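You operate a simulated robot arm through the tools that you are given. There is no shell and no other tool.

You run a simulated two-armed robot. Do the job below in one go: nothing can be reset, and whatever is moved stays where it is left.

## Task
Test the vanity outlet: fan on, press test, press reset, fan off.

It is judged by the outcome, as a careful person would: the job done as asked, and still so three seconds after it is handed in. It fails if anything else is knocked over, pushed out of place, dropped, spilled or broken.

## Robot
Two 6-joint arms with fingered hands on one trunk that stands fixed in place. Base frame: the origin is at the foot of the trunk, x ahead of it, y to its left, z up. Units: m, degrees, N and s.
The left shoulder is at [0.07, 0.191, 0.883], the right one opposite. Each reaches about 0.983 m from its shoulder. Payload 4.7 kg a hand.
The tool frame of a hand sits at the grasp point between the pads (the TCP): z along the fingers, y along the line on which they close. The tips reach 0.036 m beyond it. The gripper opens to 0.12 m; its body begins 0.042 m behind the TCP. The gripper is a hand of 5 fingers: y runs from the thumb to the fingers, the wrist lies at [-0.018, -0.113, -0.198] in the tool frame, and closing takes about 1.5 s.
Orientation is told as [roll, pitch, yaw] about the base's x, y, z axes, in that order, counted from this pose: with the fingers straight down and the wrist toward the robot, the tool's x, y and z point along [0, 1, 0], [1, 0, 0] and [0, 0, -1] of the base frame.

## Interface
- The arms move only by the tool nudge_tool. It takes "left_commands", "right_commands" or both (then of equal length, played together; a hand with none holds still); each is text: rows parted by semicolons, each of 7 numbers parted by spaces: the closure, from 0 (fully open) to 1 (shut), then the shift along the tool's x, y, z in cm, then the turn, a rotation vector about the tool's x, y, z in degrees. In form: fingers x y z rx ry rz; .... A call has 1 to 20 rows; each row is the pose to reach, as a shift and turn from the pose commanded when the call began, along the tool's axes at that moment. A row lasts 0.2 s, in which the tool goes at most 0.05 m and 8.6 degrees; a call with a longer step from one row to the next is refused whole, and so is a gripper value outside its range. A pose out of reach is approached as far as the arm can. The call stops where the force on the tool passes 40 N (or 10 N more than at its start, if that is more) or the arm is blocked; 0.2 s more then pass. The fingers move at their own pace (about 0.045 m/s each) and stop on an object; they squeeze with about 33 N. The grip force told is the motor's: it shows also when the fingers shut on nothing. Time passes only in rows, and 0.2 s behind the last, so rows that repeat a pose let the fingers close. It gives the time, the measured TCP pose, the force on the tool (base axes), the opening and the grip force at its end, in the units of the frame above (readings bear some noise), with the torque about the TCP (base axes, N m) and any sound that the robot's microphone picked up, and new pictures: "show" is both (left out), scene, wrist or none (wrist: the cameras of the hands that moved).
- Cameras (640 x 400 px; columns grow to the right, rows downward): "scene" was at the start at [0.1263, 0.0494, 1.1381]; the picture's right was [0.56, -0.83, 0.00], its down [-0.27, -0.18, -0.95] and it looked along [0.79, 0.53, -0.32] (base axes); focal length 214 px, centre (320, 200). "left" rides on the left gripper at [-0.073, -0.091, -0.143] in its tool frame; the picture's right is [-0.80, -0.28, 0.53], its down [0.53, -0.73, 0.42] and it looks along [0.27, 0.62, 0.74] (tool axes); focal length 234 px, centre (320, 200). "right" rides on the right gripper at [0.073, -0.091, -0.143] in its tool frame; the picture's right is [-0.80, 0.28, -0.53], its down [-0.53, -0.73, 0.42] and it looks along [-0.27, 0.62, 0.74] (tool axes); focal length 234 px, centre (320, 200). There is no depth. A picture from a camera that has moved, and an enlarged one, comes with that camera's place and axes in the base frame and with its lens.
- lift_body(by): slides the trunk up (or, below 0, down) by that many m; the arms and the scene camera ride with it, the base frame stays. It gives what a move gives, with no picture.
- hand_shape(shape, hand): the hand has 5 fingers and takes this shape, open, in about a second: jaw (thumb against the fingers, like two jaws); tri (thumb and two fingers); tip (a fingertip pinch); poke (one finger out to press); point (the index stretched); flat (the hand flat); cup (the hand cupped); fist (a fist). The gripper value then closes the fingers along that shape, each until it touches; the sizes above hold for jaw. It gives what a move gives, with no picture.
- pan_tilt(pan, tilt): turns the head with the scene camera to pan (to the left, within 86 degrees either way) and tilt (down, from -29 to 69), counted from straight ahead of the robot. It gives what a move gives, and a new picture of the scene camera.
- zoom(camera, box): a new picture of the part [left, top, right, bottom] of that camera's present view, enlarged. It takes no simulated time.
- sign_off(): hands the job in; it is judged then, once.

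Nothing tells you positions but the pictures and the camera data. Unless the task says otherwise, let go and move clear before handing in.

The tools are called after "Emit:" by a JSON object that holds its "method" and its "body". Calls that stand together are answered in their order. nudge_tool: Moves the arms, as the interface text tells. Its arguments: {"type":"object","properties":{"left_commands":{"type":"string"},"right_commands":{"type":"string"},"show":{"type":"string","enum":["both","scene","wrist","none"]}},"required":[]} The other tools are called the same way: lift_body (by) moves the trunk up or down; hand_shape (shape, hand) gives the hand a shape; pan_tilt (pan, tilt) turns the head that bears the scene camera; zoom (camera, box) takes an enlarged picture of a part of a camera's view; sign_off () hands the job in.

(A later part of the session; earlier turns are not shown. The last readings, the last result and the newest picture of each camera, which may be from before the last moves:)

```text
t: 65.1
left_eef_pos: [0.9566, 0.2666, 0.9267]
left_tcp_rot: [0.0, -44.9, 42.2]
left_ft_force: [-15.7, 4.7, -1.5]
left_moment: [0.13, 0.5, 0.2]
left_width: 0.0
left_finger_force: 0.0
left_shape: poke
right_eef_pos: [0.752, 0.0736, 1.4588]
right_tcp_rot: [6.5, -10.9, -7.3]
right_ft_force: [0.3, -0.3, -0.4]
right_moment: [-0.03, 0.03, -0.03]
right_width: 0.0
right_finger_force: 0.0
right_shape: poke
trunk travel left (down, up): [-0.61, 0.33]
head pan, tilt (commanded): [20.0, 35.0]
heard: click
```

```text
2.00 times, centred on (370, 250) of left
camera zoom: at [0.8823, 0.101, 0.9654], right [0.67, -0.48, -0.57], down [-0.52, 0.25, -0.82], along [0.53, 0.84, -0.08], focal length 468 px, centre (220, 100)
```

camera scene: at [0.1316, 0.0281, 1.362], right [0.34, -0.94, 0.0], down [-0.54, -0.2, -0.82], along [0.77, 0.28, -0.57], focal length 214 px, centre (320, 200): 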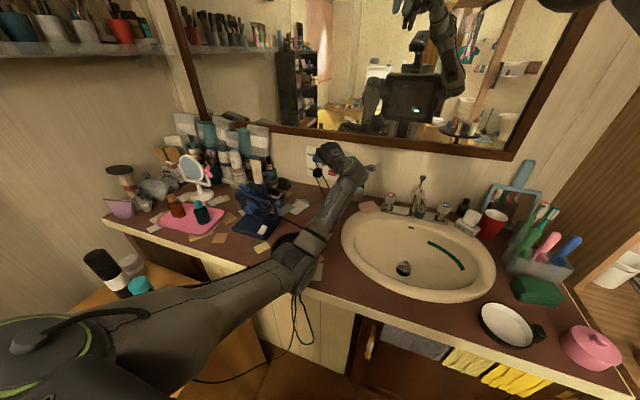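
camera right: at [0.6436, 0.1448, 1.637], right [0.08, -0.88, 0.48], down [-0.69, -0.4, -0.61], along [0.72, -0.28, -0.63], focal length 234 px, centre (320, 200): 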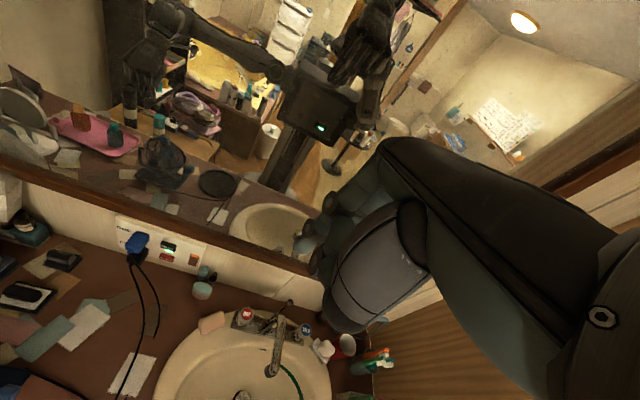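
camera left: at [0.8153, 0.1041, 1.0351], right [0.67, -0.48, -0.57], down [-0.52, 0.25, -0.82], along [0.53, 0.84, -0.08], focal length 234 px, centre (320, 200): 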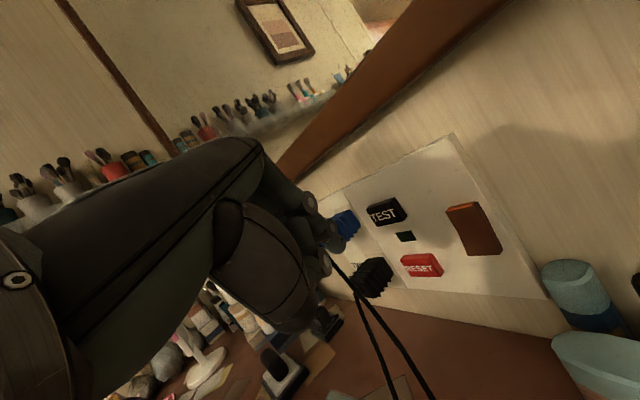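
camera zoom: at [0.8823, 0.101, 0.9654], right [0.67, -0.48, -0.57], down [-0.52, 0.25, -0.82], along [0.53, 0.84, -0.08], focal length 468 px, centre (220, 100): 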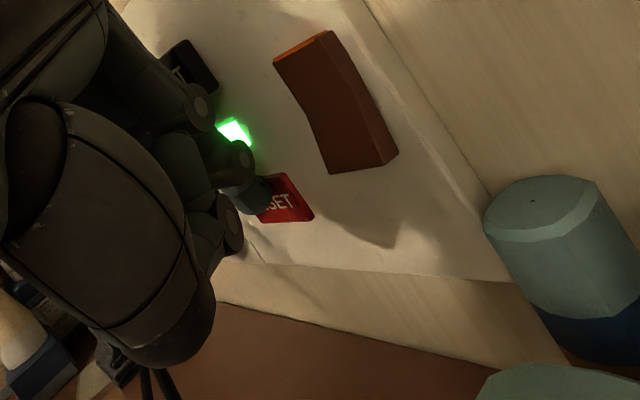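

Another click and the green light is back on, so RESET is done. I'll back straight off and then up, clear of the cord.

Emit:
{"method": "nudge_tool", "body": {"left_commands": "0 1.2 -0.9 -0.9 0 0 0; 0 2.1 -1.47 -1.47 0 0 0; 0 2.4 0.2 -4 0 0 0; 0 2.8 2.1 -6.5 0 0 0; 0 3.3 4 -9 0 0 0; 0 3.3 4 -9 0 0 0", "show": "both"}}

Emit:
{"method": "zoom", "body": {"camera": "scene", "box": [235, 175, 285, 215]}}

Emit:
{"method": "zoom", "body": {"camera": "scene", "box": [290, 135, 370, 195]}}

```text
t: 66.5
left_eef_pos: [0.9108, 0.2671, 1.0189]
left_tcp_rot: [0.0, -45.0, 42.0]
left_ft_force: [0.3, 0.4, 0.2]
left_moment: [0.03, 0.0, -0.04]
left_width: 0.0
left_finger_force: 0.0
left_shape: poke
right_eef_pos: [0.7534, 0.0733, 1.4579]
right_tcp_rot: [6.5, -10.8, -7.5]
right_ft_force: [0.2, 0.9, -0.1]
right_moment: [-0.01, 0.01, -0.03]
right_width: 0.0001
right_finger_force: 0.1
right_shape: poke
trunk travel left (down, up): [-0.61, 0.33]
head pan, tilt (commanded): [20.0, 35.0]
camera scene: at [0.132, 0.0277, 1.362], right [0.34, -0.94, 0.0], down [-0.54, -0.2, -0.82], along [0.77, 0.28, -0.57], focal length 214 px, centre (320, 200)
camera left: at [0.8364, 0.1017, 1.0582], right [0.67, -0.48, -0.57], down [-0.52, 0.25, -0.82], along [0.54, 0.84, -0.08], focal length 234 px, centre (320, 200)
```

scene: 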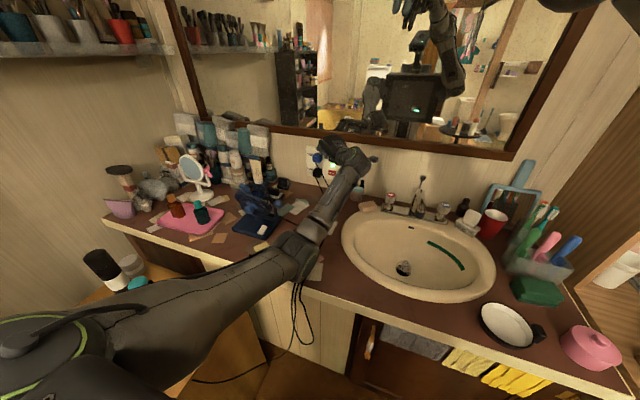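
left: 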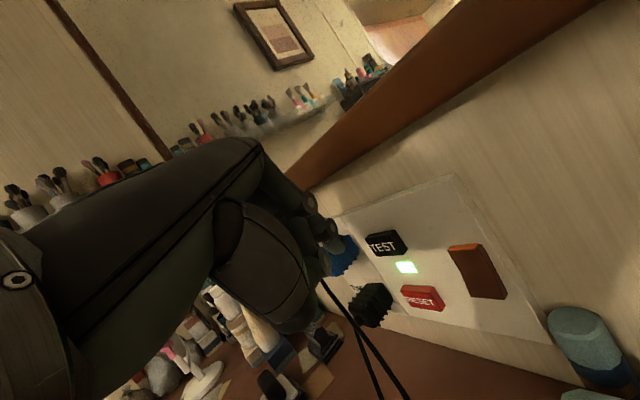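

```text
10.00 times, centred on (260, 195) of scene
camera zoom: at [0.132, 0.0277, 1.362], right [0.34, -0.94, 0.0], down [-0.54, -0.2, -0.82], along [0.77, 0.28, -0.57], focal length 2145 px, centre (920, 250)
```

zoom: 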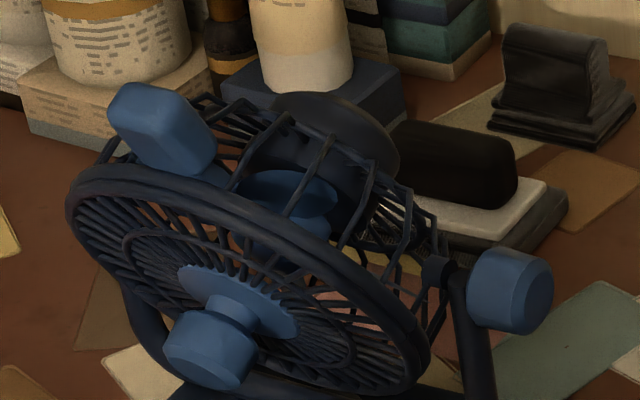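

```text
6.67 times, centred on (330, 165) of scene
camera zoom: at [0.132, 0.0277, 1.362], right [0.34, -0.94, 0.0], down [-0.54, -0.2, -0.82], along [0.77, 0.28, -0.57], focal length 1430 px, centre (253, 433)
```

zoom: 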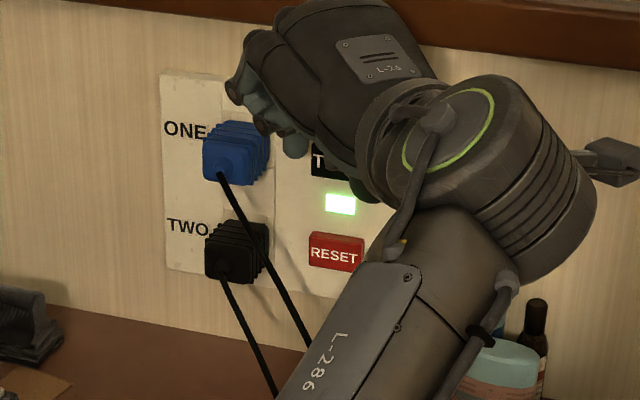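

The light is green and the blades have moved again, so the fan is running. I'll pull back from the wall and raise the trunk to return to the fan for switching it off.

Emit:
{"method": "nudge_tool", "body": {"left_commands": "0 2 -0.4 -2.7 0 0 0; 0 4 -0.8 -5.5 0 0 0; 0 6.02 -1.19 -8.27 0 0 0; 0 6.02 -1.19 -8.27 0 0 0", "show": "none"}}

Emit:
{"method": "lift_body", "body": {"by": 0.15}}

Emit:
{"method": "pan_tilt", "body": {"pan": 36, "tilt": 36}}

```text
t: 67.5
left_eef_pos: [0.8207, 0.2688, 1.0699]
left_tcp_rot: [0.1, -44.8, 42.1]
left_ft_force: [0.5, 0.4, 0.0]
left_moment: [0.02, 0.0, 0.02]
left_width: 0.0001
left_finger_force: 0.0
left_shape: poke
right_eef_pos: [0.7545, 0.0732, 1.4567]
right_tcp_rot: [6.5, -10.9, -7.3]
right_ft_force: [0.8, 0.3, 1.1]
right_moment: [0.0, 0.02, 0.03]
right_width: 0.0001
right_finger_force: 0.1
right_shape: poke
trunk travel left (down, up): [-0.61, 0.33]
head pan, tilt (commanded): [20.0, 35.0]
```

```text
t: 69.3
left_eef_pos: [0.8214, 0.2683, 1.2205]
left_tcp_rot: [0.0, -45.0, 41.9]
left_ft_force: [0.2, -0.1, 0.3]
left_moment: [-0.04, 0.01, -0.01]
left_width: 0.0
left_finger_force: 0.0
left_shape: poke
right_eef_pos: [0.7525, 0.0728, 1.6087]
right_tcp_rot: [6.5, -10.9, -7.4]
right_ft_force: [-0.6, -0.5, 0.0]
right_moment: [0.0, -0.03, 0.0]
right_width: 0.0002
right_finger_force: 0.1
right_shape: poke
trunk travel left (down, up): [-0.76, 0.18]
head pan, tilt (commanded): [20.0, 35.0]
```

```text
t: 70.1
left_eef_pos: [0.8215, 0.2681, 1.2204]
left_tcp_rot: [0.0, -45.0, 42.0]
left_ft_force: [-0.3, -0.7, -0.7]
left_moment: [-0.01, -0.01, -0.03]
left_width: 0.0
left_finger_force: 0.0
left_shape: poke
right_eef_pos: [0.7527, 0.0722, 1.6065]
right_tcp_rot: [6.5, -10.9, -7.4]
right_ft_force: [-0.1, 0.4, -0.2]
right_moment: [0.04, -0.03, -0.01]
right_width: 0.0
right_finger_force: 0.0
right_shape: poke
trunk travel left (down, up): [-0.76, 0.18]
head pan, tilt (commanded): [36.0, 36.0]
camera scene: at [0.1199, 0.049, 1.5105], right [0.59, -0.81, 0.0], down [-0.48, -0.35, -0.81], along [0.65, 0.47, -0.59], focal length 214 px, centre (320, 200)
```

scene: 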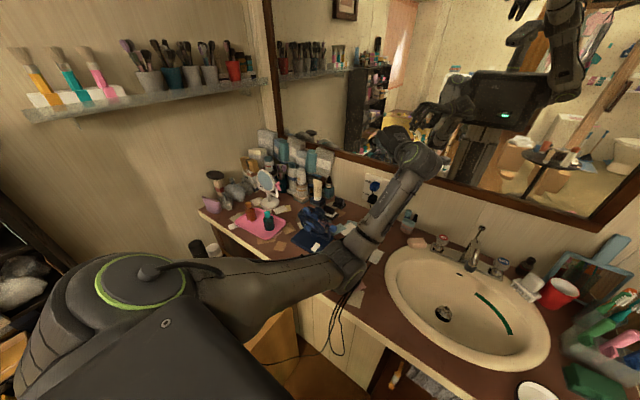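

Emit:
{"method": "nudge_tool", "body": {"left_commands": "0 1.75 -3.4 1.78 0 0 0; 0 3.5 -6.8 3.56 0 0 0; 0 5.25 -10.2 5.34 0 0 0; 0 7 -13.6 7.12 0 0 0; 0 8.75 -17 8.9 0 0 0; 0 10.5 -20.4 10.7 0 0 0; 0 10.5 -20.4 10.7 0 0 0", "show": "both"}}

```text
t: 71.7
left_eef_pos: [0.6989, 0.302, 1.0009]
left_tcp_rot: [0.0, -45.0, 42.0]
left_ft_force: [0.3, -0.6, -0.8]
left_moment: [-0.01, 0.01, -0.01]
left_width: 0.0001
left_finger_force: 0.1
left_shape: poke
right_eef_pos: [0.7531, 0.0727, 1.6077]
right_tcp_rot: [6.5, -10.9, -7.4]
right_ft_force: [0.2, 0.1, 1.0]
right_moment: [-0.01, 0.01, -0.01]
right_width: 0.0
right_finger_force: 0.1
right_shape: poke
trunk travel left (down, up): [-0.76, 0.18]
head pan, tilt (commanded): [36.0, 36.0]
camera scene: at [0.1202, 0.0488, 1.5105], right [0.59, -0.81, 0.0], down [-0.48, -0.35, -0.81], along [0.65, 0.48, -0.59], focal length 214 px, centre (320, 200)
camera left: at [0.6246, 0.1366, 1.0388], right [0.67, -0.48, -0.57], down [-0.52, 0.25, -0.82], along [0.54, 0.84, -0.08], focal length 234 px, centre (320, 200)
```

scene: 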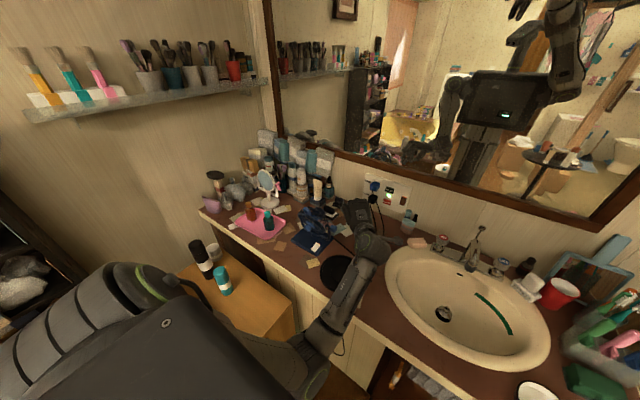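
left: 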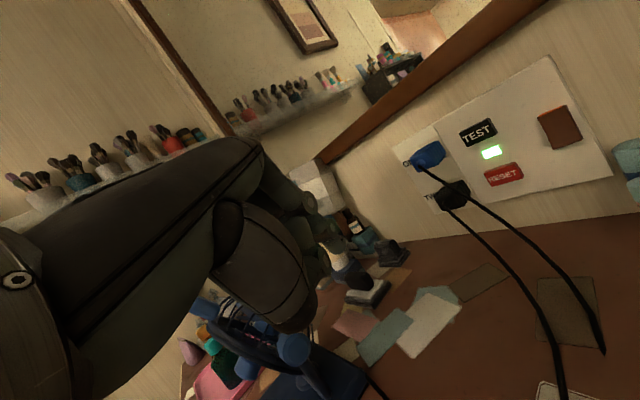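

The view is clear. I'll come in from the right at the same orientation I used for the first press, keeping away from the fan's side knob.

Emit:
{"method": "nudge_tool", "body": {"left_commands": "0 3.3 -3 -0.2 0 2.3 -2.3; 0 6.7 -6.1 -0.4 0 5.7 -5.7; 0 10.04 -9.17 -0.69 0 9.19 -9.19; 0 10.04 -9.17 -0.69 0 9.19 -9.19", "show": "both"}}

Emit:
{"method": "zoom", "body": {"camera": "left", "box": [270, 130, 490, 350]}}

```text
t: 72.9
left_eef_pos: [0.5855, 0.3754, 0.9631]
left_tcp_rot: [5.5, -51.3, 51.5]
left_ft_force: [-0.3, 0.4, 0.2]
left_moment: [-0.02, 0.02, 0.01]
left_width: 0.0002
left_finger_force: 0.2
left_shape: poke
right_eef_pos: [0.753, 0.0721, 1.608]
right_tcp_rot: [6.5, -10.9, -7.6]
right_ft_force: [-0.6, -0.8, 0.4]
right_moment: [0.0, 0.0, 0.0]
right_width: 0.0001
right_finger_force: 0.0
right_shape: poke
trunk travel left (down, up): [-0.76, 0.18]
head pan, tilt (commanded): [36.0, 36.0]
stopped in row 4 (left hand): the arm was blocked; the commanded pose is now the measured one
camera scene: at [0.1198, 0.0491, 1.5105], right [0.59, -0.81, 0.0], down [-0.48, -0.35, -0.81], along [0.65, 0.48, -0.59], focal length 214 px, centre (320, 200)
camera left: at [0.5515, 0.1931, 0.9769], right [0.77, -0.24, -0.59], down [-0.55, 0.23, -0.8], along [0.32, 0.94, 0.04], focal length 234 px, centre (320, 200)
```

scene: 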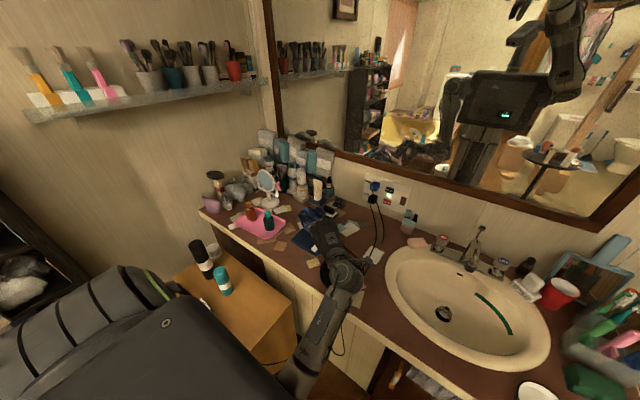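
left: 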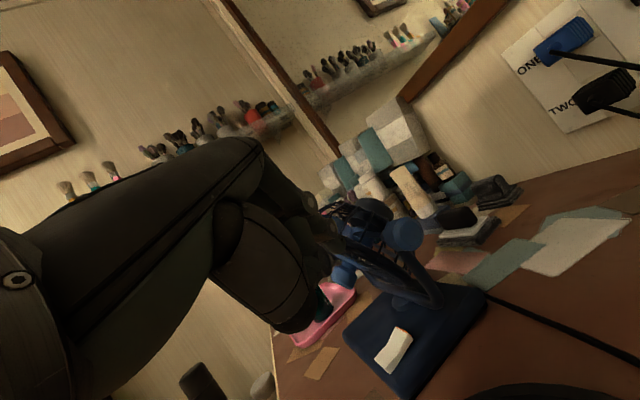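

```text
1.82 times, centred on (380, 240) of left
camera zoom: at [0.5515, 0.1931, 0.9769], right [0.77, -0.24, -0.59], down [-0.55, 0.23, -0.8], along [0.32, 0.94, 0.04], focal length 426 px, centre (211, 127)
```

zoom: 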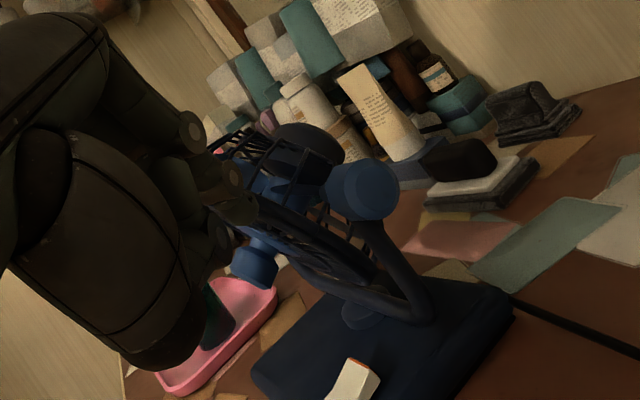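

The arm jammed against the body again at that depth. I'll check with the scene camera that the fan head wasn't touched.

Emit:
{"method": "zoom", "body": {"camera": "scene", "box": [270, 190, 366, 260]}}

Emit:
{"method": "zoom", "body": {"camera": "left", "box": [320, 190, 440, 290]}}

```text
5.71 times, centred on (318, 225) of scene
camera zoom: at [0.1198, 0.0491, 1.5105], right [0.59, -0.81, 0.0], down [-0.48, -0.35, -0.81], along [0.65, 0.48, -0.59], focal length 1226 px, centre (331, 57)
```

zoom: 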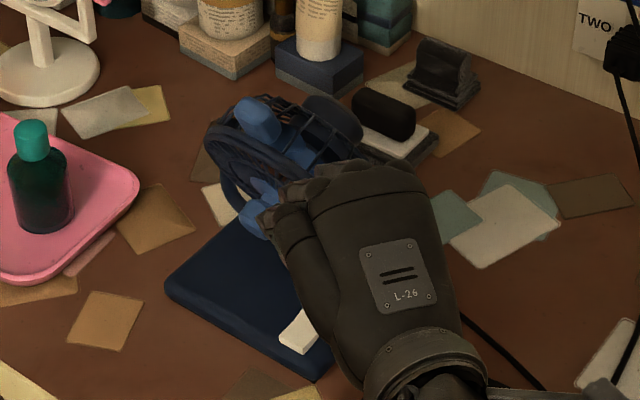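

```text
4.00 times, centred on (380, 240) of left
camera zoom: at [0.5515, 0.1931, 0.9769], right [0.77, -0.24, -0.59], down [-0.55, 0.23, -0.8], along [0.32, 0.94, 0.04], focal length 937 px, centre (80, 40)
```

zoom: 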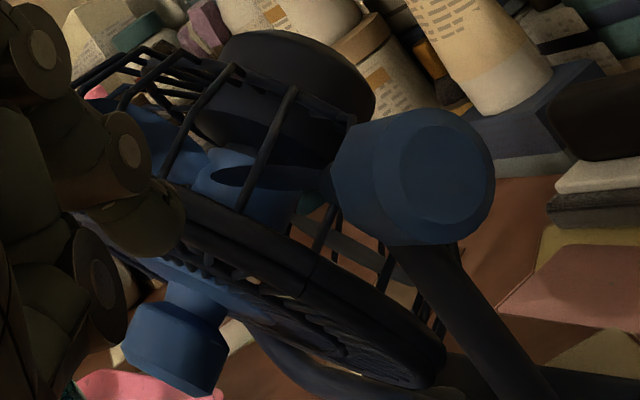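

The fingertip is very close to the guard rim. I'll back off to the right and forward, straighten the orientation, and check the fan head.

Emit:
{"method": "nudge_tool", "body": {"left_commands": "0 -2.6 0 -0.3 2 -2.2 0.4; 0 -5.2 -0.1 -0.6 4.1 -4.4 0.9; 0 -7.76 -0.11 -0.89 6.25 -6.62 1.31; 0 -7.76 -0.11 -0.89 6.25 -6.62 1.31", "show": "both"}}

Emit:
{"method": "zoom", "body": {"camera": "scene", "box": [270, 190, 366, 260]}}

Emit:
{"method": "zoom", "body": {"camera": "left", "box": [220, 160, 460, 400]}}

```text
t: 73.9
left_eef_pos: [0.6393, 0.343, 0.9517]
left_tcp_rot: [2.8, -45.7, 48.8]
left_ft_force: [0.3, 0.2, 0.8]
left_moment: [0.05, 0.02, 0.0]
left_width: 0.0
left_finger_force: 0.1
left_shape: poke
right_eef_pos: [0.7533, 0.0725, 1.6068]
right_tcp_rot: [6.7, -10.9, -7.4]
right_ft_force: [0.2, -0.6, 0.3]
right_moment: [0.01, -0.02, 0.02]
right_width: 0.0
right_finger_force: 0.0
right_shape: poke
trunk travel left (down, up): [-0.76, 0.18]
head pan, tilt (commanded): [36.0, 36.0]
camera scene: at [0.1205, 0.0494, 1.5103], right [0.59, -0.81, 0.0], down [-0.48, -0.35, -0.81], along [0.65, 0.48, -0.59], focal length 214 px, centre (320, 200)
camera left: at [0.591, 0.1664, 0.9856], right [0.72, -0.36, -0.59], down [-0.56, 0.19, -0.8], along [0.4, 0.91, -0.06], focal length 234 px, centre (320, 200)
```

scene: 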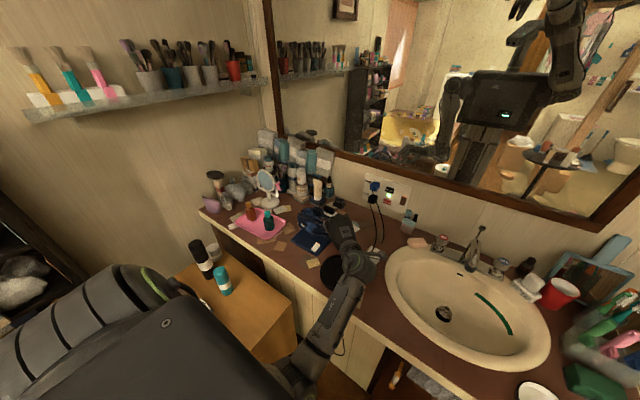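
left: 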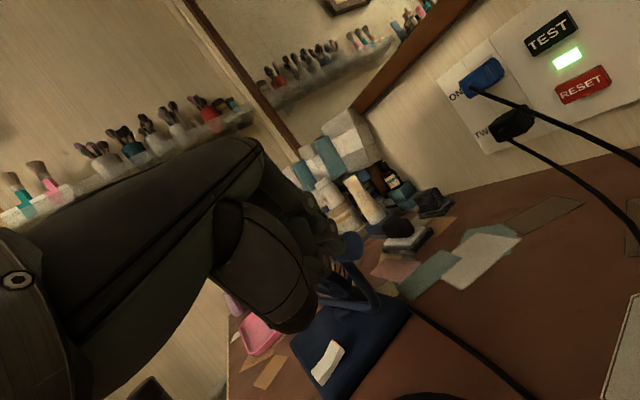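

```text
5.71 times, centred on (318, 225) of scene
camera zoom: at [0.1205, 0.0494, 1.5103], right [0.59, -0.81, 0.0], down [-0.48, -0.35, -0.81], along [0.65, 0.48, -0.59], focal length 1226 px, centre (331, 57)
```

zoom: 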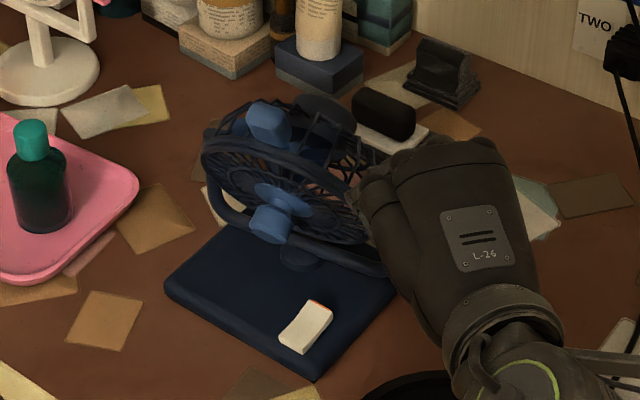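

```text
1.67 times, centred on (340, 280) of left
camera zoom: at [0.591, 0.1664, 0.9856], right [0.72, -0.36, -0.59], down [-0.56, 0.19, -0.8], along [0.4, 0.91, -0.06], focal length 390 px, centre (287, 67)
```

zoom: 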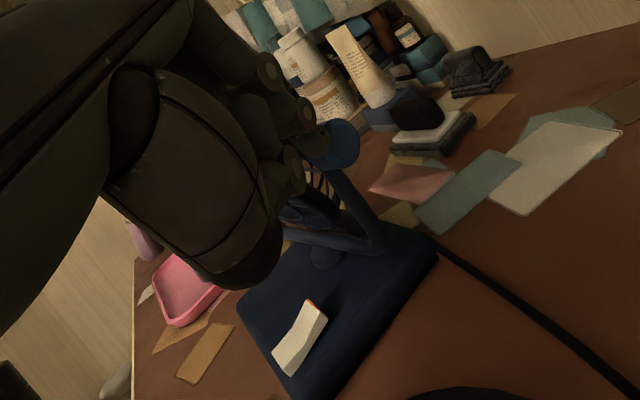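

Emit:
{"method": "nudge_tool", "body": {"left_commands": "0 -2.4 1.4 -0.9 0 0 0; 0 -4.8 2.8 -1.9 0 0 0; 0 -7.15 4.22 -2.83 0 0 0; 0 -7.15 4.22 -2.83 0 0 0", "show": "none"}}

Emit:
{"method": "zoom", "body": {"camera": "scene", "box": [280, 195, 360, 255]}}

```text
t: 74.9
left_eef_pos: [0.7065, 0.296, 1.014]
left_tcp_rot: [0.7, -46.0, 49.8]
left_ft_force: [0.4, 0.1, -0.3]
left_moment: [-0.02, -0.01, -0.01]
left_width: 0.0001
left_finger_force: 0.0
left_shape: poke
right_eef_pos: [0.7534, 0.073, 1.6078]
right_tcp_rot: [6.6, -10.9, -7.5]
right_ft_force: [0.5, -0.4, -0.4]
right_moment: [0.0, -0.01, -0.06]
right_width: 0.0
right_finger_force: 0.1
right_shape: poke
trunk travel left (down, up): [-0.76, 0.18]
head pan, tilt (commanded): [36.0, 36.0]
```

```text
6.67 times, centred on (320, 225) of scene
camera zoom: at [0.1194, 0.0496, 1.5105], right [0.59, -0.81, 0.0], down [-0.48, -0.35, -0.81], along [0.65, 0.48, -0.59], focal length 1430 px, centre (320, 33)
```

zoom: 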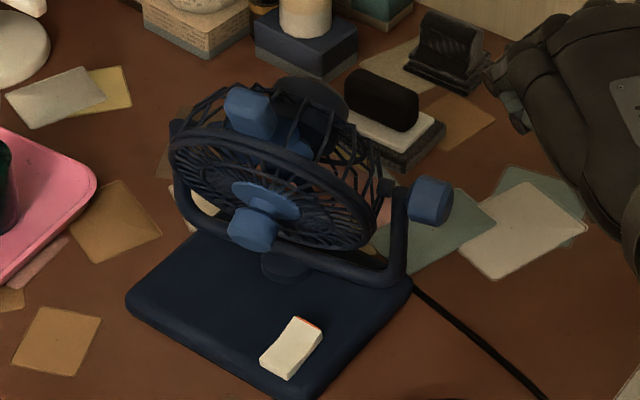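

The fan base hasn't moved; only its head is tilted further forward. I'll now go lower and out to the right of the fan first, so the arm stays unfolded, then slide in to the rocker's far end.

Emit:
{"method": "nudge_tool", "body": {"left_commands": "0 0.5 -2.6 2.8 0.3 1.2 -1.2; 0 0.9 -5.2 5.6 0.7 2.4 -2.4; 0 1.4 -7.75 8.39 1 3.6 -3.5; 0 1.4 -7.75 8.39 1 3.6 -3.5", "show": "both"}}

Emit:
{"method": "zoom", "body": {"camera": "left", "box": [250, 130, 470, 350]}}

```text
t: 75.9
left_eef_pos: [0.7096, 0.3033, 0.9104]
left_tcp_rot: [-0.6, -45.7, 55.4]
left_ft_force: [-0.3, -0.8, 0.0]
left_moment: [0.02, -0.01, -0.01]
left_width: 0.0001
left_finger_force: 0.0
left_shape: poke
right_eef_pos: [0.7531, 0.0725, 1.6076]
right_tcp_rot: [6.7, -10.8, -7.4]
right_ft_force: [0.1, 0.3, -0.2]
right_moment: [-0.04, 0.01, 0.0]
right_width: 0.0
right_finger_force: 0.0
right_shape: poke
trunk travel left (down, up): [-0.76, 0.18]
head pan, tilt (commanded): [36.0, 36.0]
camera scene: at [0.1195, 0.0488, 1.5105], right [0.59, -0.81, 0.0], down [-0.48, -0.35, -0.81], along [0.65, 0.48, -0.59], focal length 214 px, centre (320, 200)
camera left: at [0.6733, 0.1245, 0.9485], right [0.77, -0.32, -0.56], down [-0.55, 0.13, -0.82], along [0.33, 0.94, -0.07], focal length 234 px, centre (320, 200)
```

scene: 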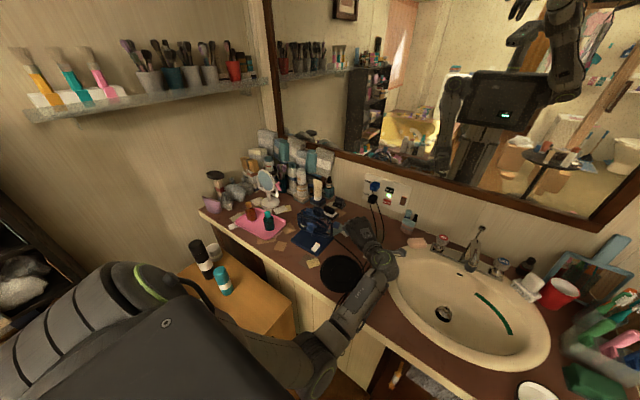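
left: 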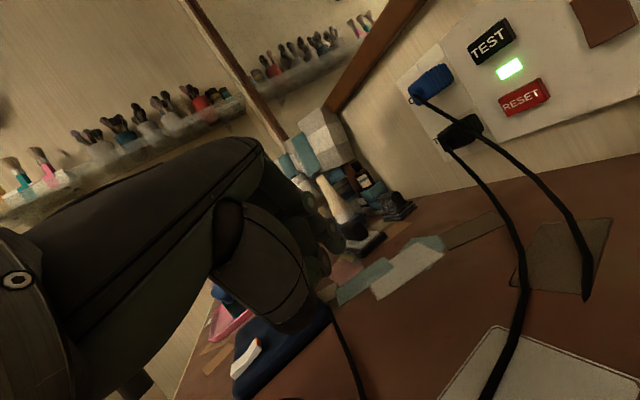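

```text
1.82 times, centred on (360, 240) of left
camera zoom: at [0.6733, 0.1245, 0.9485], right [0.77, -0.32, -0.56], down [-0.55, 0.13, -0.82], along [0.33, 0.94, -0.07], focal length 426 px, centre (247, 127)
```

zoom: 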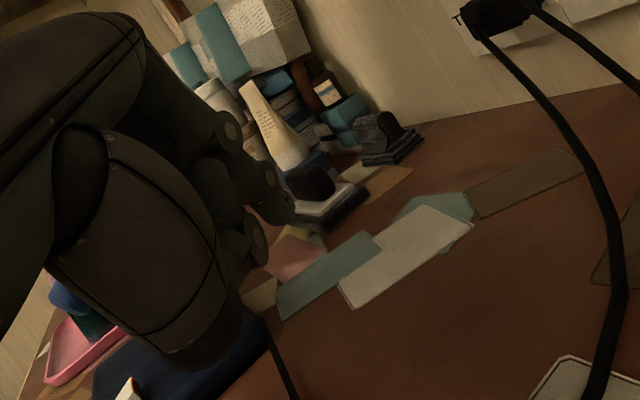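

Emit:
{"method": "nudge_tool", "body": {"left_commands": "0 2.8 -1.1 -0.7 0 0 0; 0 5.6 -2.2 -1.3 0 0 0; 0 8.38 -3.31 -1.96 0 0 0; 0 8.38 -3.31 -1.96 0 0 0", "show": "none"}}

Emit:
{"method": "zoom", "body": {"camera": "left", "box": [250, 130, 470, 350]}}

Emit:
{"method": "zoom", "body": {"camera": "scene", "box": [280, 195, 360, 255]}}

```text
t: 77.1
left_eef_pos: [0.6155, 0.3569, 0.9054]
left_tcp_rot: [4.0, -49.2, 52.5]
left_ft_force: [-0.6, -6.7, 0.6]
left_moment: [0.09, -0.03, 0.0]
left_width: 0.0
left_finger_force: 0.1
left_shape: poke
right_eef_pos: [0.7526, 0.0699, 1.6082]
right_tcp_rot: [6.6, -10.9, -7.4]
right_ft_force: [0.2, 0.0, -0.4]
right_moment: [-0.02, -0.01, 0.01]
right_width: 0.0
right_finger_force: 0.0
right_shape: poke
trunk travel left (down, up): [-0.76, 0.18]
head pan, tilt (commanded): [36.0, 36.0]
stopped in row 4 (left hand): the arm was blocked; the commanded pose is now the measured one
```

```text
1.82 times, centred on (360, 240) of left
camera zoom: at [0.582, 0.1762, 0.9282], right [0.76, -0.26, -0.59], down [-0.56, 0.19, -0.81], along [0.33, 0.95, 0.0], focal length 426 px, centre (247, 127)
```

zoom: 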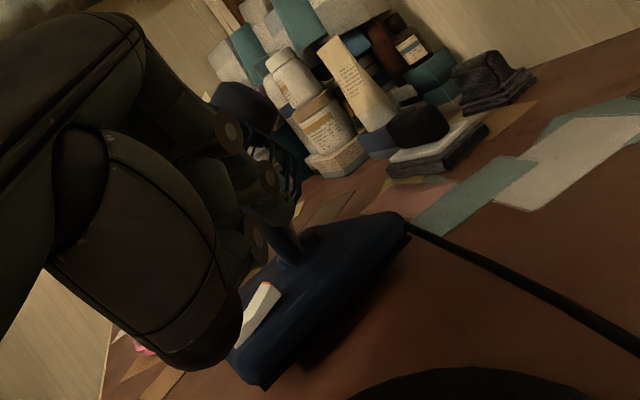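

```text
6.67 times, centred on (320, 225) of scene
camera zoom: at [0.1194, 0.0478, 1.5106], right [0.59, -0.81, 0.0], down [-0.48, -0.34, -0.81], along [0.65, 0.48, -0.59], focal length 1430 px, centre (320, 33)
```

zoom: 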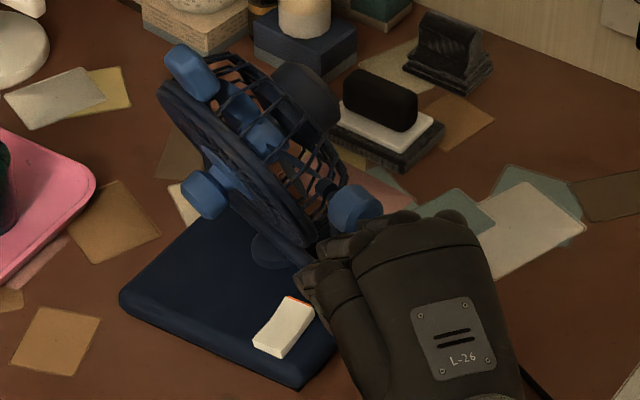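

The arm veered left as it jammed and pushed the fan's side knob. I'll retreat slowly the opposite way at once.

Emit:
{"method": "nudge_tool", "body": {"left_commands": "0 -1 -0.15 -0.25 0 0 0; 0 -2 -0.3 -0.5 0 0 0; 0 -3 -0.45 -0.75 0 0 0; 0 -4.2 -0.63 -1.03 0 0 0; 0 -5.8 -0.9 -1.4 0 0 0; 0 -7.51 -1.12 -1.83 0 0 0; 0 -7.51 -1.12 -1.83 0 0 0", "show": "both"}}

Emit:
{"method": "zoom", "body": {"camera": "scene", "box": [280, 195, 360, 255]}}

```text
t: 78.9
left_eef_pos: [0.6577, 0.3449, 0.901]
left_tcp_rot: [9.9, -52.3, 49.7]
left_ft_force: [0.3, -3.0, -2.2]
left_moment: [0.01, -0.02, -0.01]
left_width: 0.0002
left_finger_force: 0.1
left_shape: poke
right_eef_pos: [0.7546, 0.0712, 1.6074]
right_tcp_rot: [6.8, -10.8, -7.6]
right_ft_force: [-0.1, -1.0, 0.2]
right_moment: [0.02, 0.01, -0.02]
right_width: 0.0
right_finger_force: 0.0
right_shape: poke
trunk travel left (down, up): [-0.76, 0.18]
head pan, tilt (commanded): [36.0, 36.0]
stopped in row 7 (left hand): the arm was blocked; the commanded pose is now the measured one
camera scene: at [0.1198, 0.0479, 1.5106], right [0.59, -0.81, 0.0], down [-0.48, -0.34, -0.81], along [0.65, 0.48, -0.59], focal length 214 px, centre (320, 200)
camera left: at [0.6305, 0.1608, 0.9093], right [0.76, -0.19, -0.62], down [-0.58, 0.24, -0.78], along [0.3, 0.95, 0.07], focal length 234 px, centre (320, 200)
```

scene: 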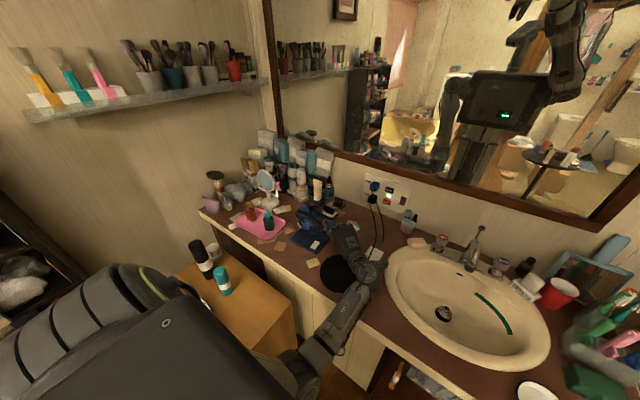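
left: 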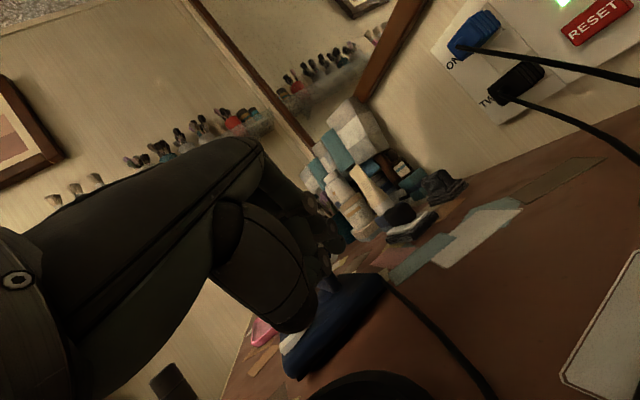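

```text
6.67 times, centred on (320, 225) of scene
camera zoom: at [0.1198, 0.0479, 1.5106], right [0.59, -0.81, 0.0], down [-0.48, -0.34, -0.81], along [0.65, 0.48, -0.59], focal length 1430 px, centre (320, 33)
```

zoom: 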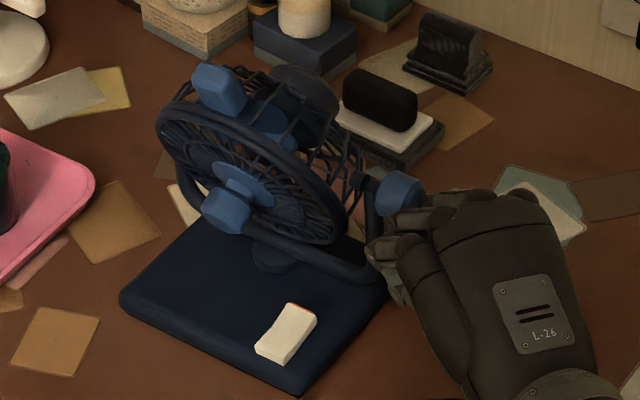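

The hand is still lightly against the knob, with the knob above and left of it. I'll ease away down-right and forward, which also unfolds the arm.

Emit:
{"method": "nudge_tool", "body": {"left_commands": "0 -1 0 0.3 0 0 0; 0 -2.2 0 0.5 0 0 0; 0 -3.4 0 0.6 0 0 0; 0 -4.6 0 0.7 0 0 0; 0 -5.64 0.02 0.7 0 0 0; 0 -5.64 0.02 0.7 0 0 0", "show": "none"}}

Emit:
{"method": "zoom", "body": {"camera": "scene", "box": [280, 195, 360, 255]}}

Emit:
{"method": "zoom", "body": {"camera": "left", "box": [200, 130, 500, 400]}}

```text
t: 80.3
left_eef_pos: [0.7097, 0.3173, 0.8907]
left_tcp_rot: [9.6, -52.1, 49.7]
left_ft_force: [-0.4, 0.3, 0.1]
left_moment: [0.02, 0.01, 0.0]
left_width: 0.0
left_finger_force: 0.1
left_shape: poke
right_eef_pos: [0.7515, 0.0714, 1.6078]
right_tcp_rot: [6.7, -10.9, -7.4]
right_ft_force: [-0.1, 0.0, -0.3]
right_moment: [-0.02, 0.01, 0.01]
right_width: 0.0001
right_finger_force: 0.1
right_shape: poke
trunk travel left (down, up): [-0.76, 0.18]
head pan, tilt (commanded): [36.0, 36.0]
```

```text
6.67 times, centred on (320, 225) of scene
camera zoom: at [0.1194, 0.0491, 1.5105], right [0.59, -0.81, 0.0], down [-0.48, -0.35, -0.81], along [0.65, 0.48, -0.59], focal length 1430 px, centre (320, 33)
```

zoom: 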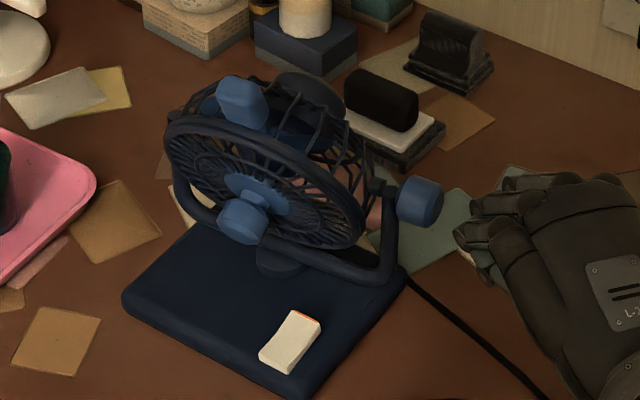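

```text
1.48 times, centred on (350, 265) of left
camera zoom: at [0.6804, 0.1336, 0.9001], right [0.76, -0.19, -0.62], down [-0.58, 0.24, -0.78], along [0.3, 0.95, 0.07], focal length 347 px, centre (276, 104)
```

zoom: 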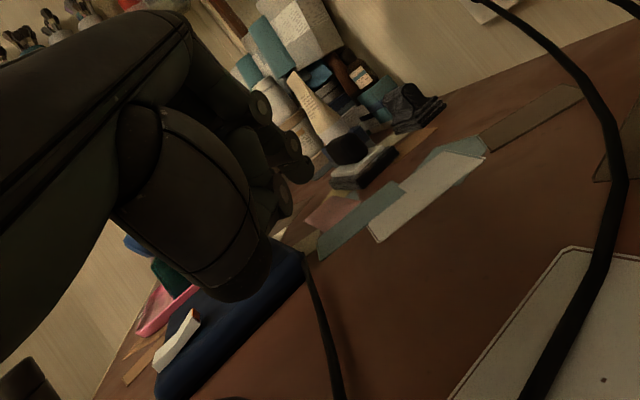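

The fan is standing normally again; its base shifted only a few millimetres. Coming in from the right is what jams the arm, so I'll go up and around and approach from the front, the way I did for the first press.

Emit:
{"method": "nudge_tool", "body": {"left_commands": "0 0 3 -2.6 1.6 -5.2 2.6; 0 0 6.1 -5.2 3.2 -10.4 5.2; 0 0 9.2 -7.9 4.8 -15.7 7.8; 0 -0.07 12.27 -10.47 6.42 -20.9 10.35; 0 -0.07 12.27 -10.47 6.42 -20.9 10.35", "show": "none"}}

Emit:
{"method": "lift_body", "body": {"by": 0.1}}

Emit:
{"method": "zoom", "body": {"camera": "scene", "box": [0, 0, 640, 400]}}

```text
t: 81.5
left_eef_pos: [0.7209, 0.3054, 1.0503]
left_tcp_rot: [-0.2, -44.8, 35.0]
left_ft_force: [0.5, -1.2, -1.0]
left_moment: [0.03, -0.02, -0.02]
left_width: 0.0
left_finger_force: 0.0
left_shape: poke
right_eef_pos: [0.752, 0.0709, 1.6081]
right_tcp_rot: [6.6, -10.9, -7.4]
right_ft_force: [0.0, -0.7, -0.1]
right_moment: [-0.05, -0.03, 0.01]
right_width: 0.0002
right_finger_force: 0.0
right_shape: poke
trunk travel left (down, up): [-0.76, 0.18]
head pan, tilt (commanded): [36.0, 36.0]
```

```text
t: 82.8
left_eef_pos: [0.7205, 0.3037, 1.1502]
left_tcp_rot: [-0.2, -44.8, 35.1]
left_ft_force: [0.2, -0.3, 0.9]
left_moment: [-0.05, 0.05, 0.04]
left_width: 0.0002
left_finger_force: 0.0
left_shape: poke
right_eef_pos: [0.7534, 0.0723, 1.7079]
right_tcp_rot: [6.6, -10.9, -7.5]
right_ft_force: [0.5, -0.1, -0.3]
right_moment: [0.0, 0.01, 0.01]
right_width: 0.0
right_finger_force: 0.0
right_shape: poke
trunk travel left (down, up): [-0.86, 0.08]
head pan, tilt (commanded): [36.0, 36.0]
```

```text
1.00 times, centred on (320, 200) of scene (not enlarged: the box is as wide or as high as the picture)
camera zoom: at [0.1199, 0.049, 1.6104], right [0.59, -0.81, 0.0], down [-0.48, -0.35, -0.81], along [0.65, 0.48, -0.59], focal length 214 px, centre (320, 200)
```

zoom: 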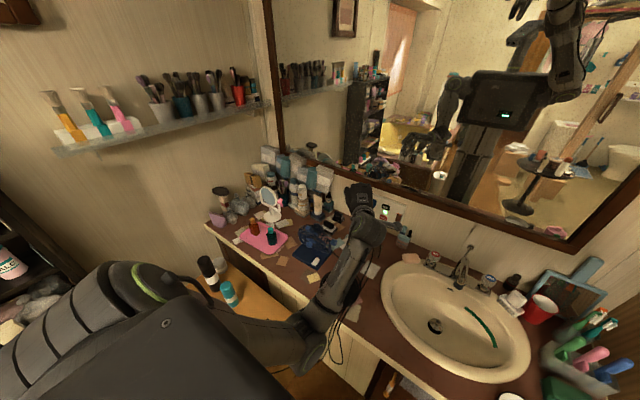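

Emit:
{"method": "nudge_tool", "body": {"left_commands": "0 3.3 0.2 -0.7 0 -4.9 4.9; 0 6.6 0.3 -1.3 0 -9.9 9.9; 0 10 0.5 -2 0 -14.8 14.8; 0 13.3 0.7 -2.7 0 -19.8 19.8; 0 16.63 0.86 -3.38 0 -24.7 24.7; 0 16.63 0.86 -3.38 0 -24.7 24.7", "show": "scene"}}

```text
t: 84.2
left_eef_pos: [0.6092, 0.4275, 1.1799]
left_tcp_rot: [-0.4, -44.9, 0.2]
left_ft_force: [0.2, 0.1, -0.3]
left_moment: [0.02, 0.0, 0.05]
left_width: 0.0
left_finger_force: 0.1
left_shape: poke
right_eef_pos: [0.7535, 0.0701, 1.7078]
right_tcp_rot: [6.6, -10.8, -7.3]
right_ft_force: [-0.5, 0.6, 0.0]
right_moment: [0.04, 0.04, 0.02]
right_width: 0.0
right_finger_force: 0.0
right_shape: poke
trunk travel left (down, up): [-0.86, 0.08]
head pan, tilt (commanded): [36.0, 36.0]
camera scene: at [0.1207, 0.0479, 1.6105], right [0.59, -0.81, 0.0], down [-0.48, -0.34, -0.81], along [0.65, 0.48, -0.59], focal length 214 px, centre (320, 200)
```

scene: 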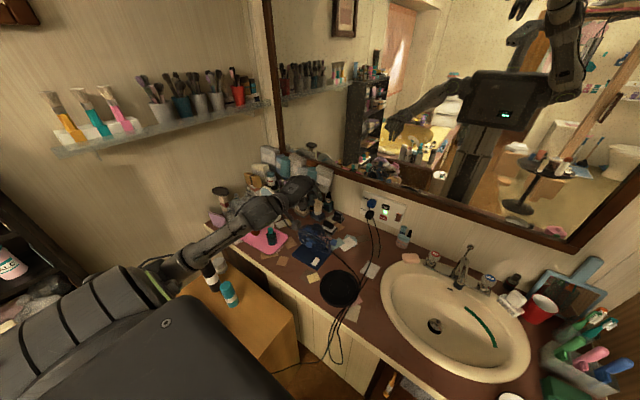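

Emit:
{"method": "nudge_tool", "body": {"left_commands": "0 -0.6 -3.7 1.4 0 0 0; 0 -1.2 -7.4 2.8 0 0 0; 0 -1.8 -11 4.2 0 0 0; 0 -2.4 -14.7 5.7 0 0 0; 0 -3 -18.39 7.07 0 0 0; 0 -3 -18.39 7.07 0 0 0", "show": "both"}}

Emit:
{"method": "zoom", "body": {"camera": "scene", "box": [270, 215, 350, 275]}}

```text
t: 85.6
left_eef_pos: [0.5284, 0.401, 1.0017]
left_tcp_rot: [-0.3, -45.0, 0.2]
left_ft_force: [0.6, 0.6, 0.1]
left_moment: [-0.01, 0.0, 0.02]
left_width: 0.0001
left_finger_force: 0.1
left_shape: poke
right_eef_pos: [0.7542, 0.0715, 1.7063]
right_tcp_rot: [6.6, -10.9, -7.3]
right_ft_force: [0.6, -1.4, -0.5]
right_moment: [0.0, 0.03, -0.04]
right_width: 0.0
right_finger_force: 0.0
right_shape: poke
trunk travel left (down, up): [-0.86, 0.08]
head pan, tilt (commanded): [36.0, 36.0]
camera scene: at [0.1203, 0.0491, 1.6105], right [0.59, -0.81, 0.0], down [-0.48, -0.35, -0.81], along [0.65, 0.48, -0.59], focal length 214 px, centre (320, 200)
camera left: at [0.3631, 0.3296, 1.0406], right [0.17, -0.81, -0.57], down [-0.22, 0.53, -0.82], along [0.96, 0.27, -0.08], focal length 234 px, centre (320, 200)
```

scene: 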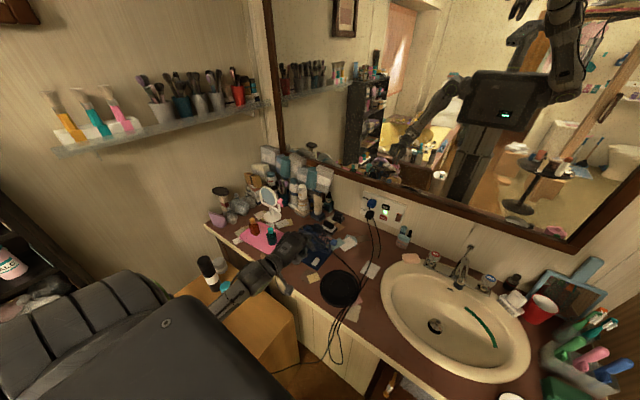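
left: 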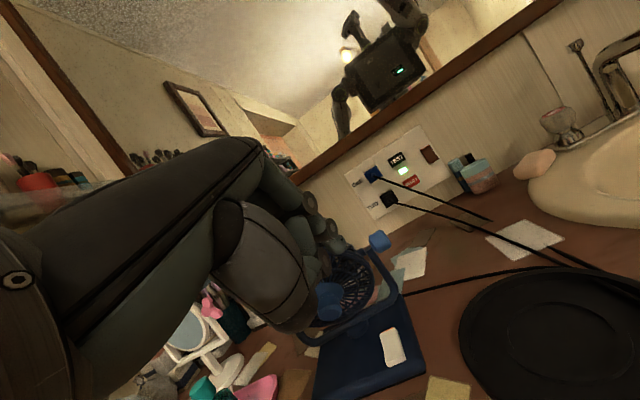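

```text
6.67 times, centred on (310, 245) of scene
camera zoom: at [0.1203, 0.0491, 1.6105], right [0.59, -0.81, 0.0], down [-0.48, -0.35, -0.81], along [0.65, 0.48, -0.59], focal length 1430 px, centre (387, -100)
```

zoom: 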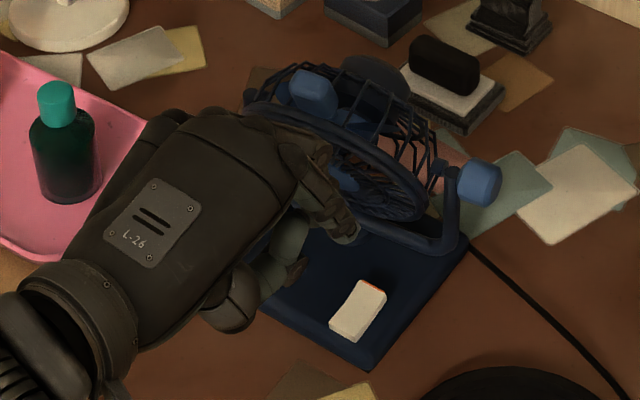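

The fan and rocker are clear in view. I'll yaw and lower in front of the switch, following the path that worked before.

Emit:
{"method": "nudge_tool", "body": {"left_commands": "0 0.3 -1.1 1.5 0 5.3 -5.3; 0 0.6 -2.2 3.1 0 10.6 -10.6; 0 0.9 -3.3 4.6 0 15.9 -15.9; 0 1.2 -4.45 6.15 0 21.2 -21.2; 0 1.2 -4.45 6.15 0 21.2 -21.2", "show": "none"}}

Emit:
{"method": "nudge_tool", "body": {"left_commands": "0 0 0 0 0 5.9 -5.9; 0 0 0 0 0 11.8 -11.8; 0 0 0 0 0 17.7 -17.7; 0 0 0 0 0 17.7 -17.7", "show": "none"}}

Emit:
{"method": "zoom", "body": {"camera": "left", "box": [270, 130, 470, 330]}}

Emit:
{"method": "zoom", "body": {"camera": "scene", "box": [270, 215, 350, 275]}}

```text
t: 86.8
left_eef_pos: [0.5407, 0.4111, 0.9245]
left_tcp_rot: [-0.4, -44.8, 30.3]
left_ft_force: [0.3, -0.6, 0.4]
left_moment: [0.03, -0.03, 0.03]
left_width: 0.0003
left_finger_force: 0.1
left_shape: poke
right_eef_pos: [0.7543, 0.0708, 1.7077]
right_tcp_rot: [6.6, -10.9, -7.4]
right_ft_force: [-0.1, 0.3, -0.2]
right_moment: [-0.01, -0.02, 0.03]
right_width: 0.0
right_finger_force: 0.1
right_shape: poke
trunk travel left (down, up): [-0.86, 0.08]
head pan, tilt (commanded): [36.0, 36.0]
```

```text
t: 87.8
left_eef_pos: [0.5414, 0.4103, 0.9252]
left_tcp_rot: [-0.3, -44.8, 55.2]
left_ft_force: [-0.6, 0.2, -0.3]
left_moment: [-0.02, 0.01, 0.01]
left_width: 0.0001
left_finger_force: 0.0
left_shape: poke
right_eef_pos: [0.7536, 0.0719, 1.7084]
right_tcp_rot: [6.6, -10.9, -7.4]
right_ft_force: [0.0, 0.4, 0.1]
right_moment: [0.02, -0.02, 0.0]
right_width: 0.0
right_finger_force: 0.1
right_shape: poke
trunk travel left (down, up): [-0.86, 0.08]
head pan, tilt (commanded): [36.0, 36.0]
```

```text
2.00 times, centred on (370, 230) of left
camera zoom: at [0.5054, 0.2329, 0.965], right [0.76, -0.32, -0.57], down [-0.56, 0.12, -0.82], along [0.33, 0.94, -0.09], focal length 468 px, centre (220, 140)
```

zoom: 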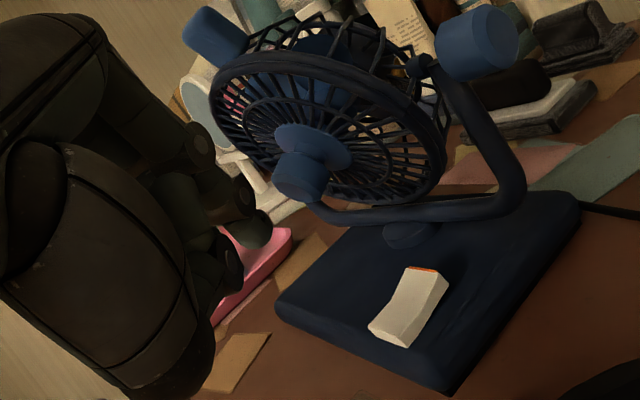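

```text
6.67 times, centred on (310, 245) of scene
camera zoom: at [0.1194, 0.0491, 1.6105], right [0.59, -0.81, 0.0], down [-0.48, -0.35, -0.81], along [0.65, 0.48, -0.59], focal length 1430 px, centre (387, -100)
```

zoom: 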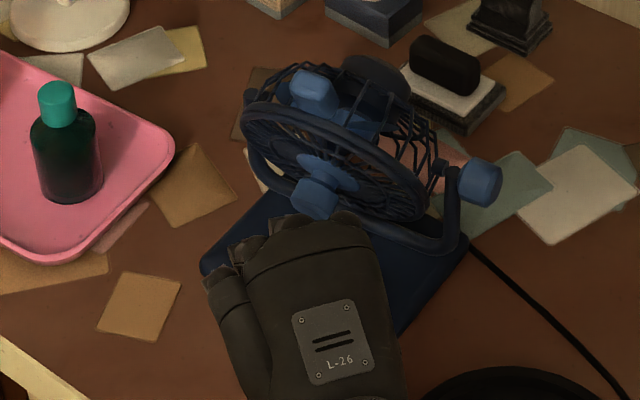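

I'm back at the good pose. The rocker spans x 0.586–0.622 at y≈0.421, with its far end raised. I'll move to above that far end.

Emit:
{"method": "nudge_tool", "body": {"left_commands": "0 -1.5 -0.1 1.6 0 0 0; 0 -3 -0.3 3.3 0 0 0; 0 -4.52 -0.45 4.91 0 0 0; 0 -4.52 -0.45 4.91 0 0 0", "show": "none"}}

Emit:
{"method": "zoom", "body": {"camera": "left", "box": [290, 170, 440, 300]}}

Emit:
{"method": "zoom", "body": {"camera": "scene", "box": [270, 215, 350, 275]}}

```text
t: 88.8
left_eef_pos: [0.5979, 0.4105, 0.8859]
left_tcp_rot: [-0.2, -44.8, 55.3]
left_ft_force: [-1.2, 0.2, -0.9]
left_moment: [-0.01, -0.03, 0.0]
left_width: 0.0001
left_finger_force: 0.0
left_shape: poke
right_eef_pos: [0.7528, 0.0728, 1.7077]
right_tcp_rot: [6.6, -10.9, -7.5]
right_ft_force: [-0.3, 0.3, 0.1]
right_moment: [-0.02, 0.0, 0.02]
right_width: 0.0
right_finger_force: 0.0
right_shape: poke
trunk travel left (down, up): [-0.86, 0.08]
head pan, tilt (commanded): [36.0, 36.0]
```

```text
3.08 times, centred on (365, 235) of left
camera zoom: at [0.5619, 0.2319, 0.9251], right [0.76, -0.32, -0.57], down [-0.56, 0.12, -0.82], along [0.33, 0.94, -0.09], focal length 720 px, centre (182, 92)
```

zoom: 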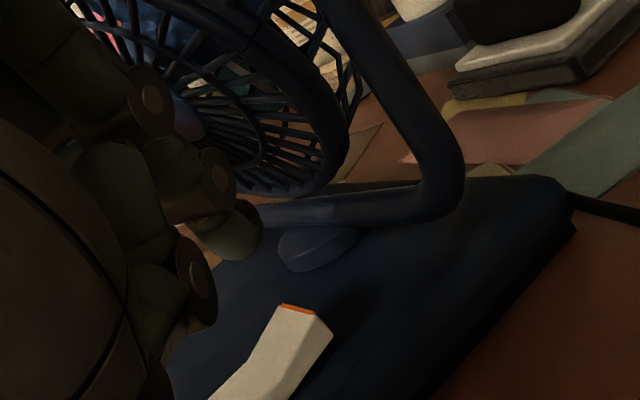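

```text
6.67 times, centred on (310, 245) of scene
camera zoom: at [0.1194, 0.0491, 1.6105], right [0.59, -0.81, 0.0], down [-0.48, -0.35, -0.81], along [0.65, 0.48, -0.59], focal length 1430 px, centre (387, -100)
```

zoom: 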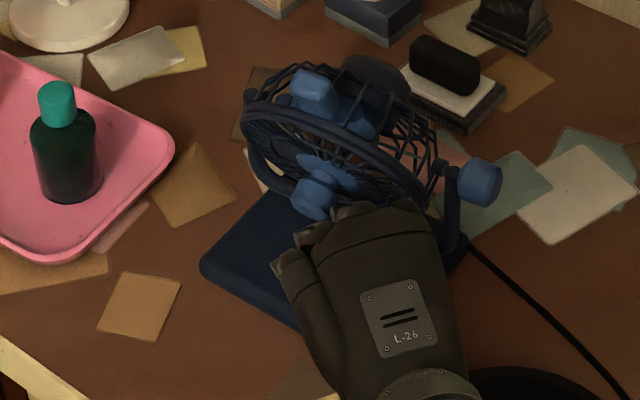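

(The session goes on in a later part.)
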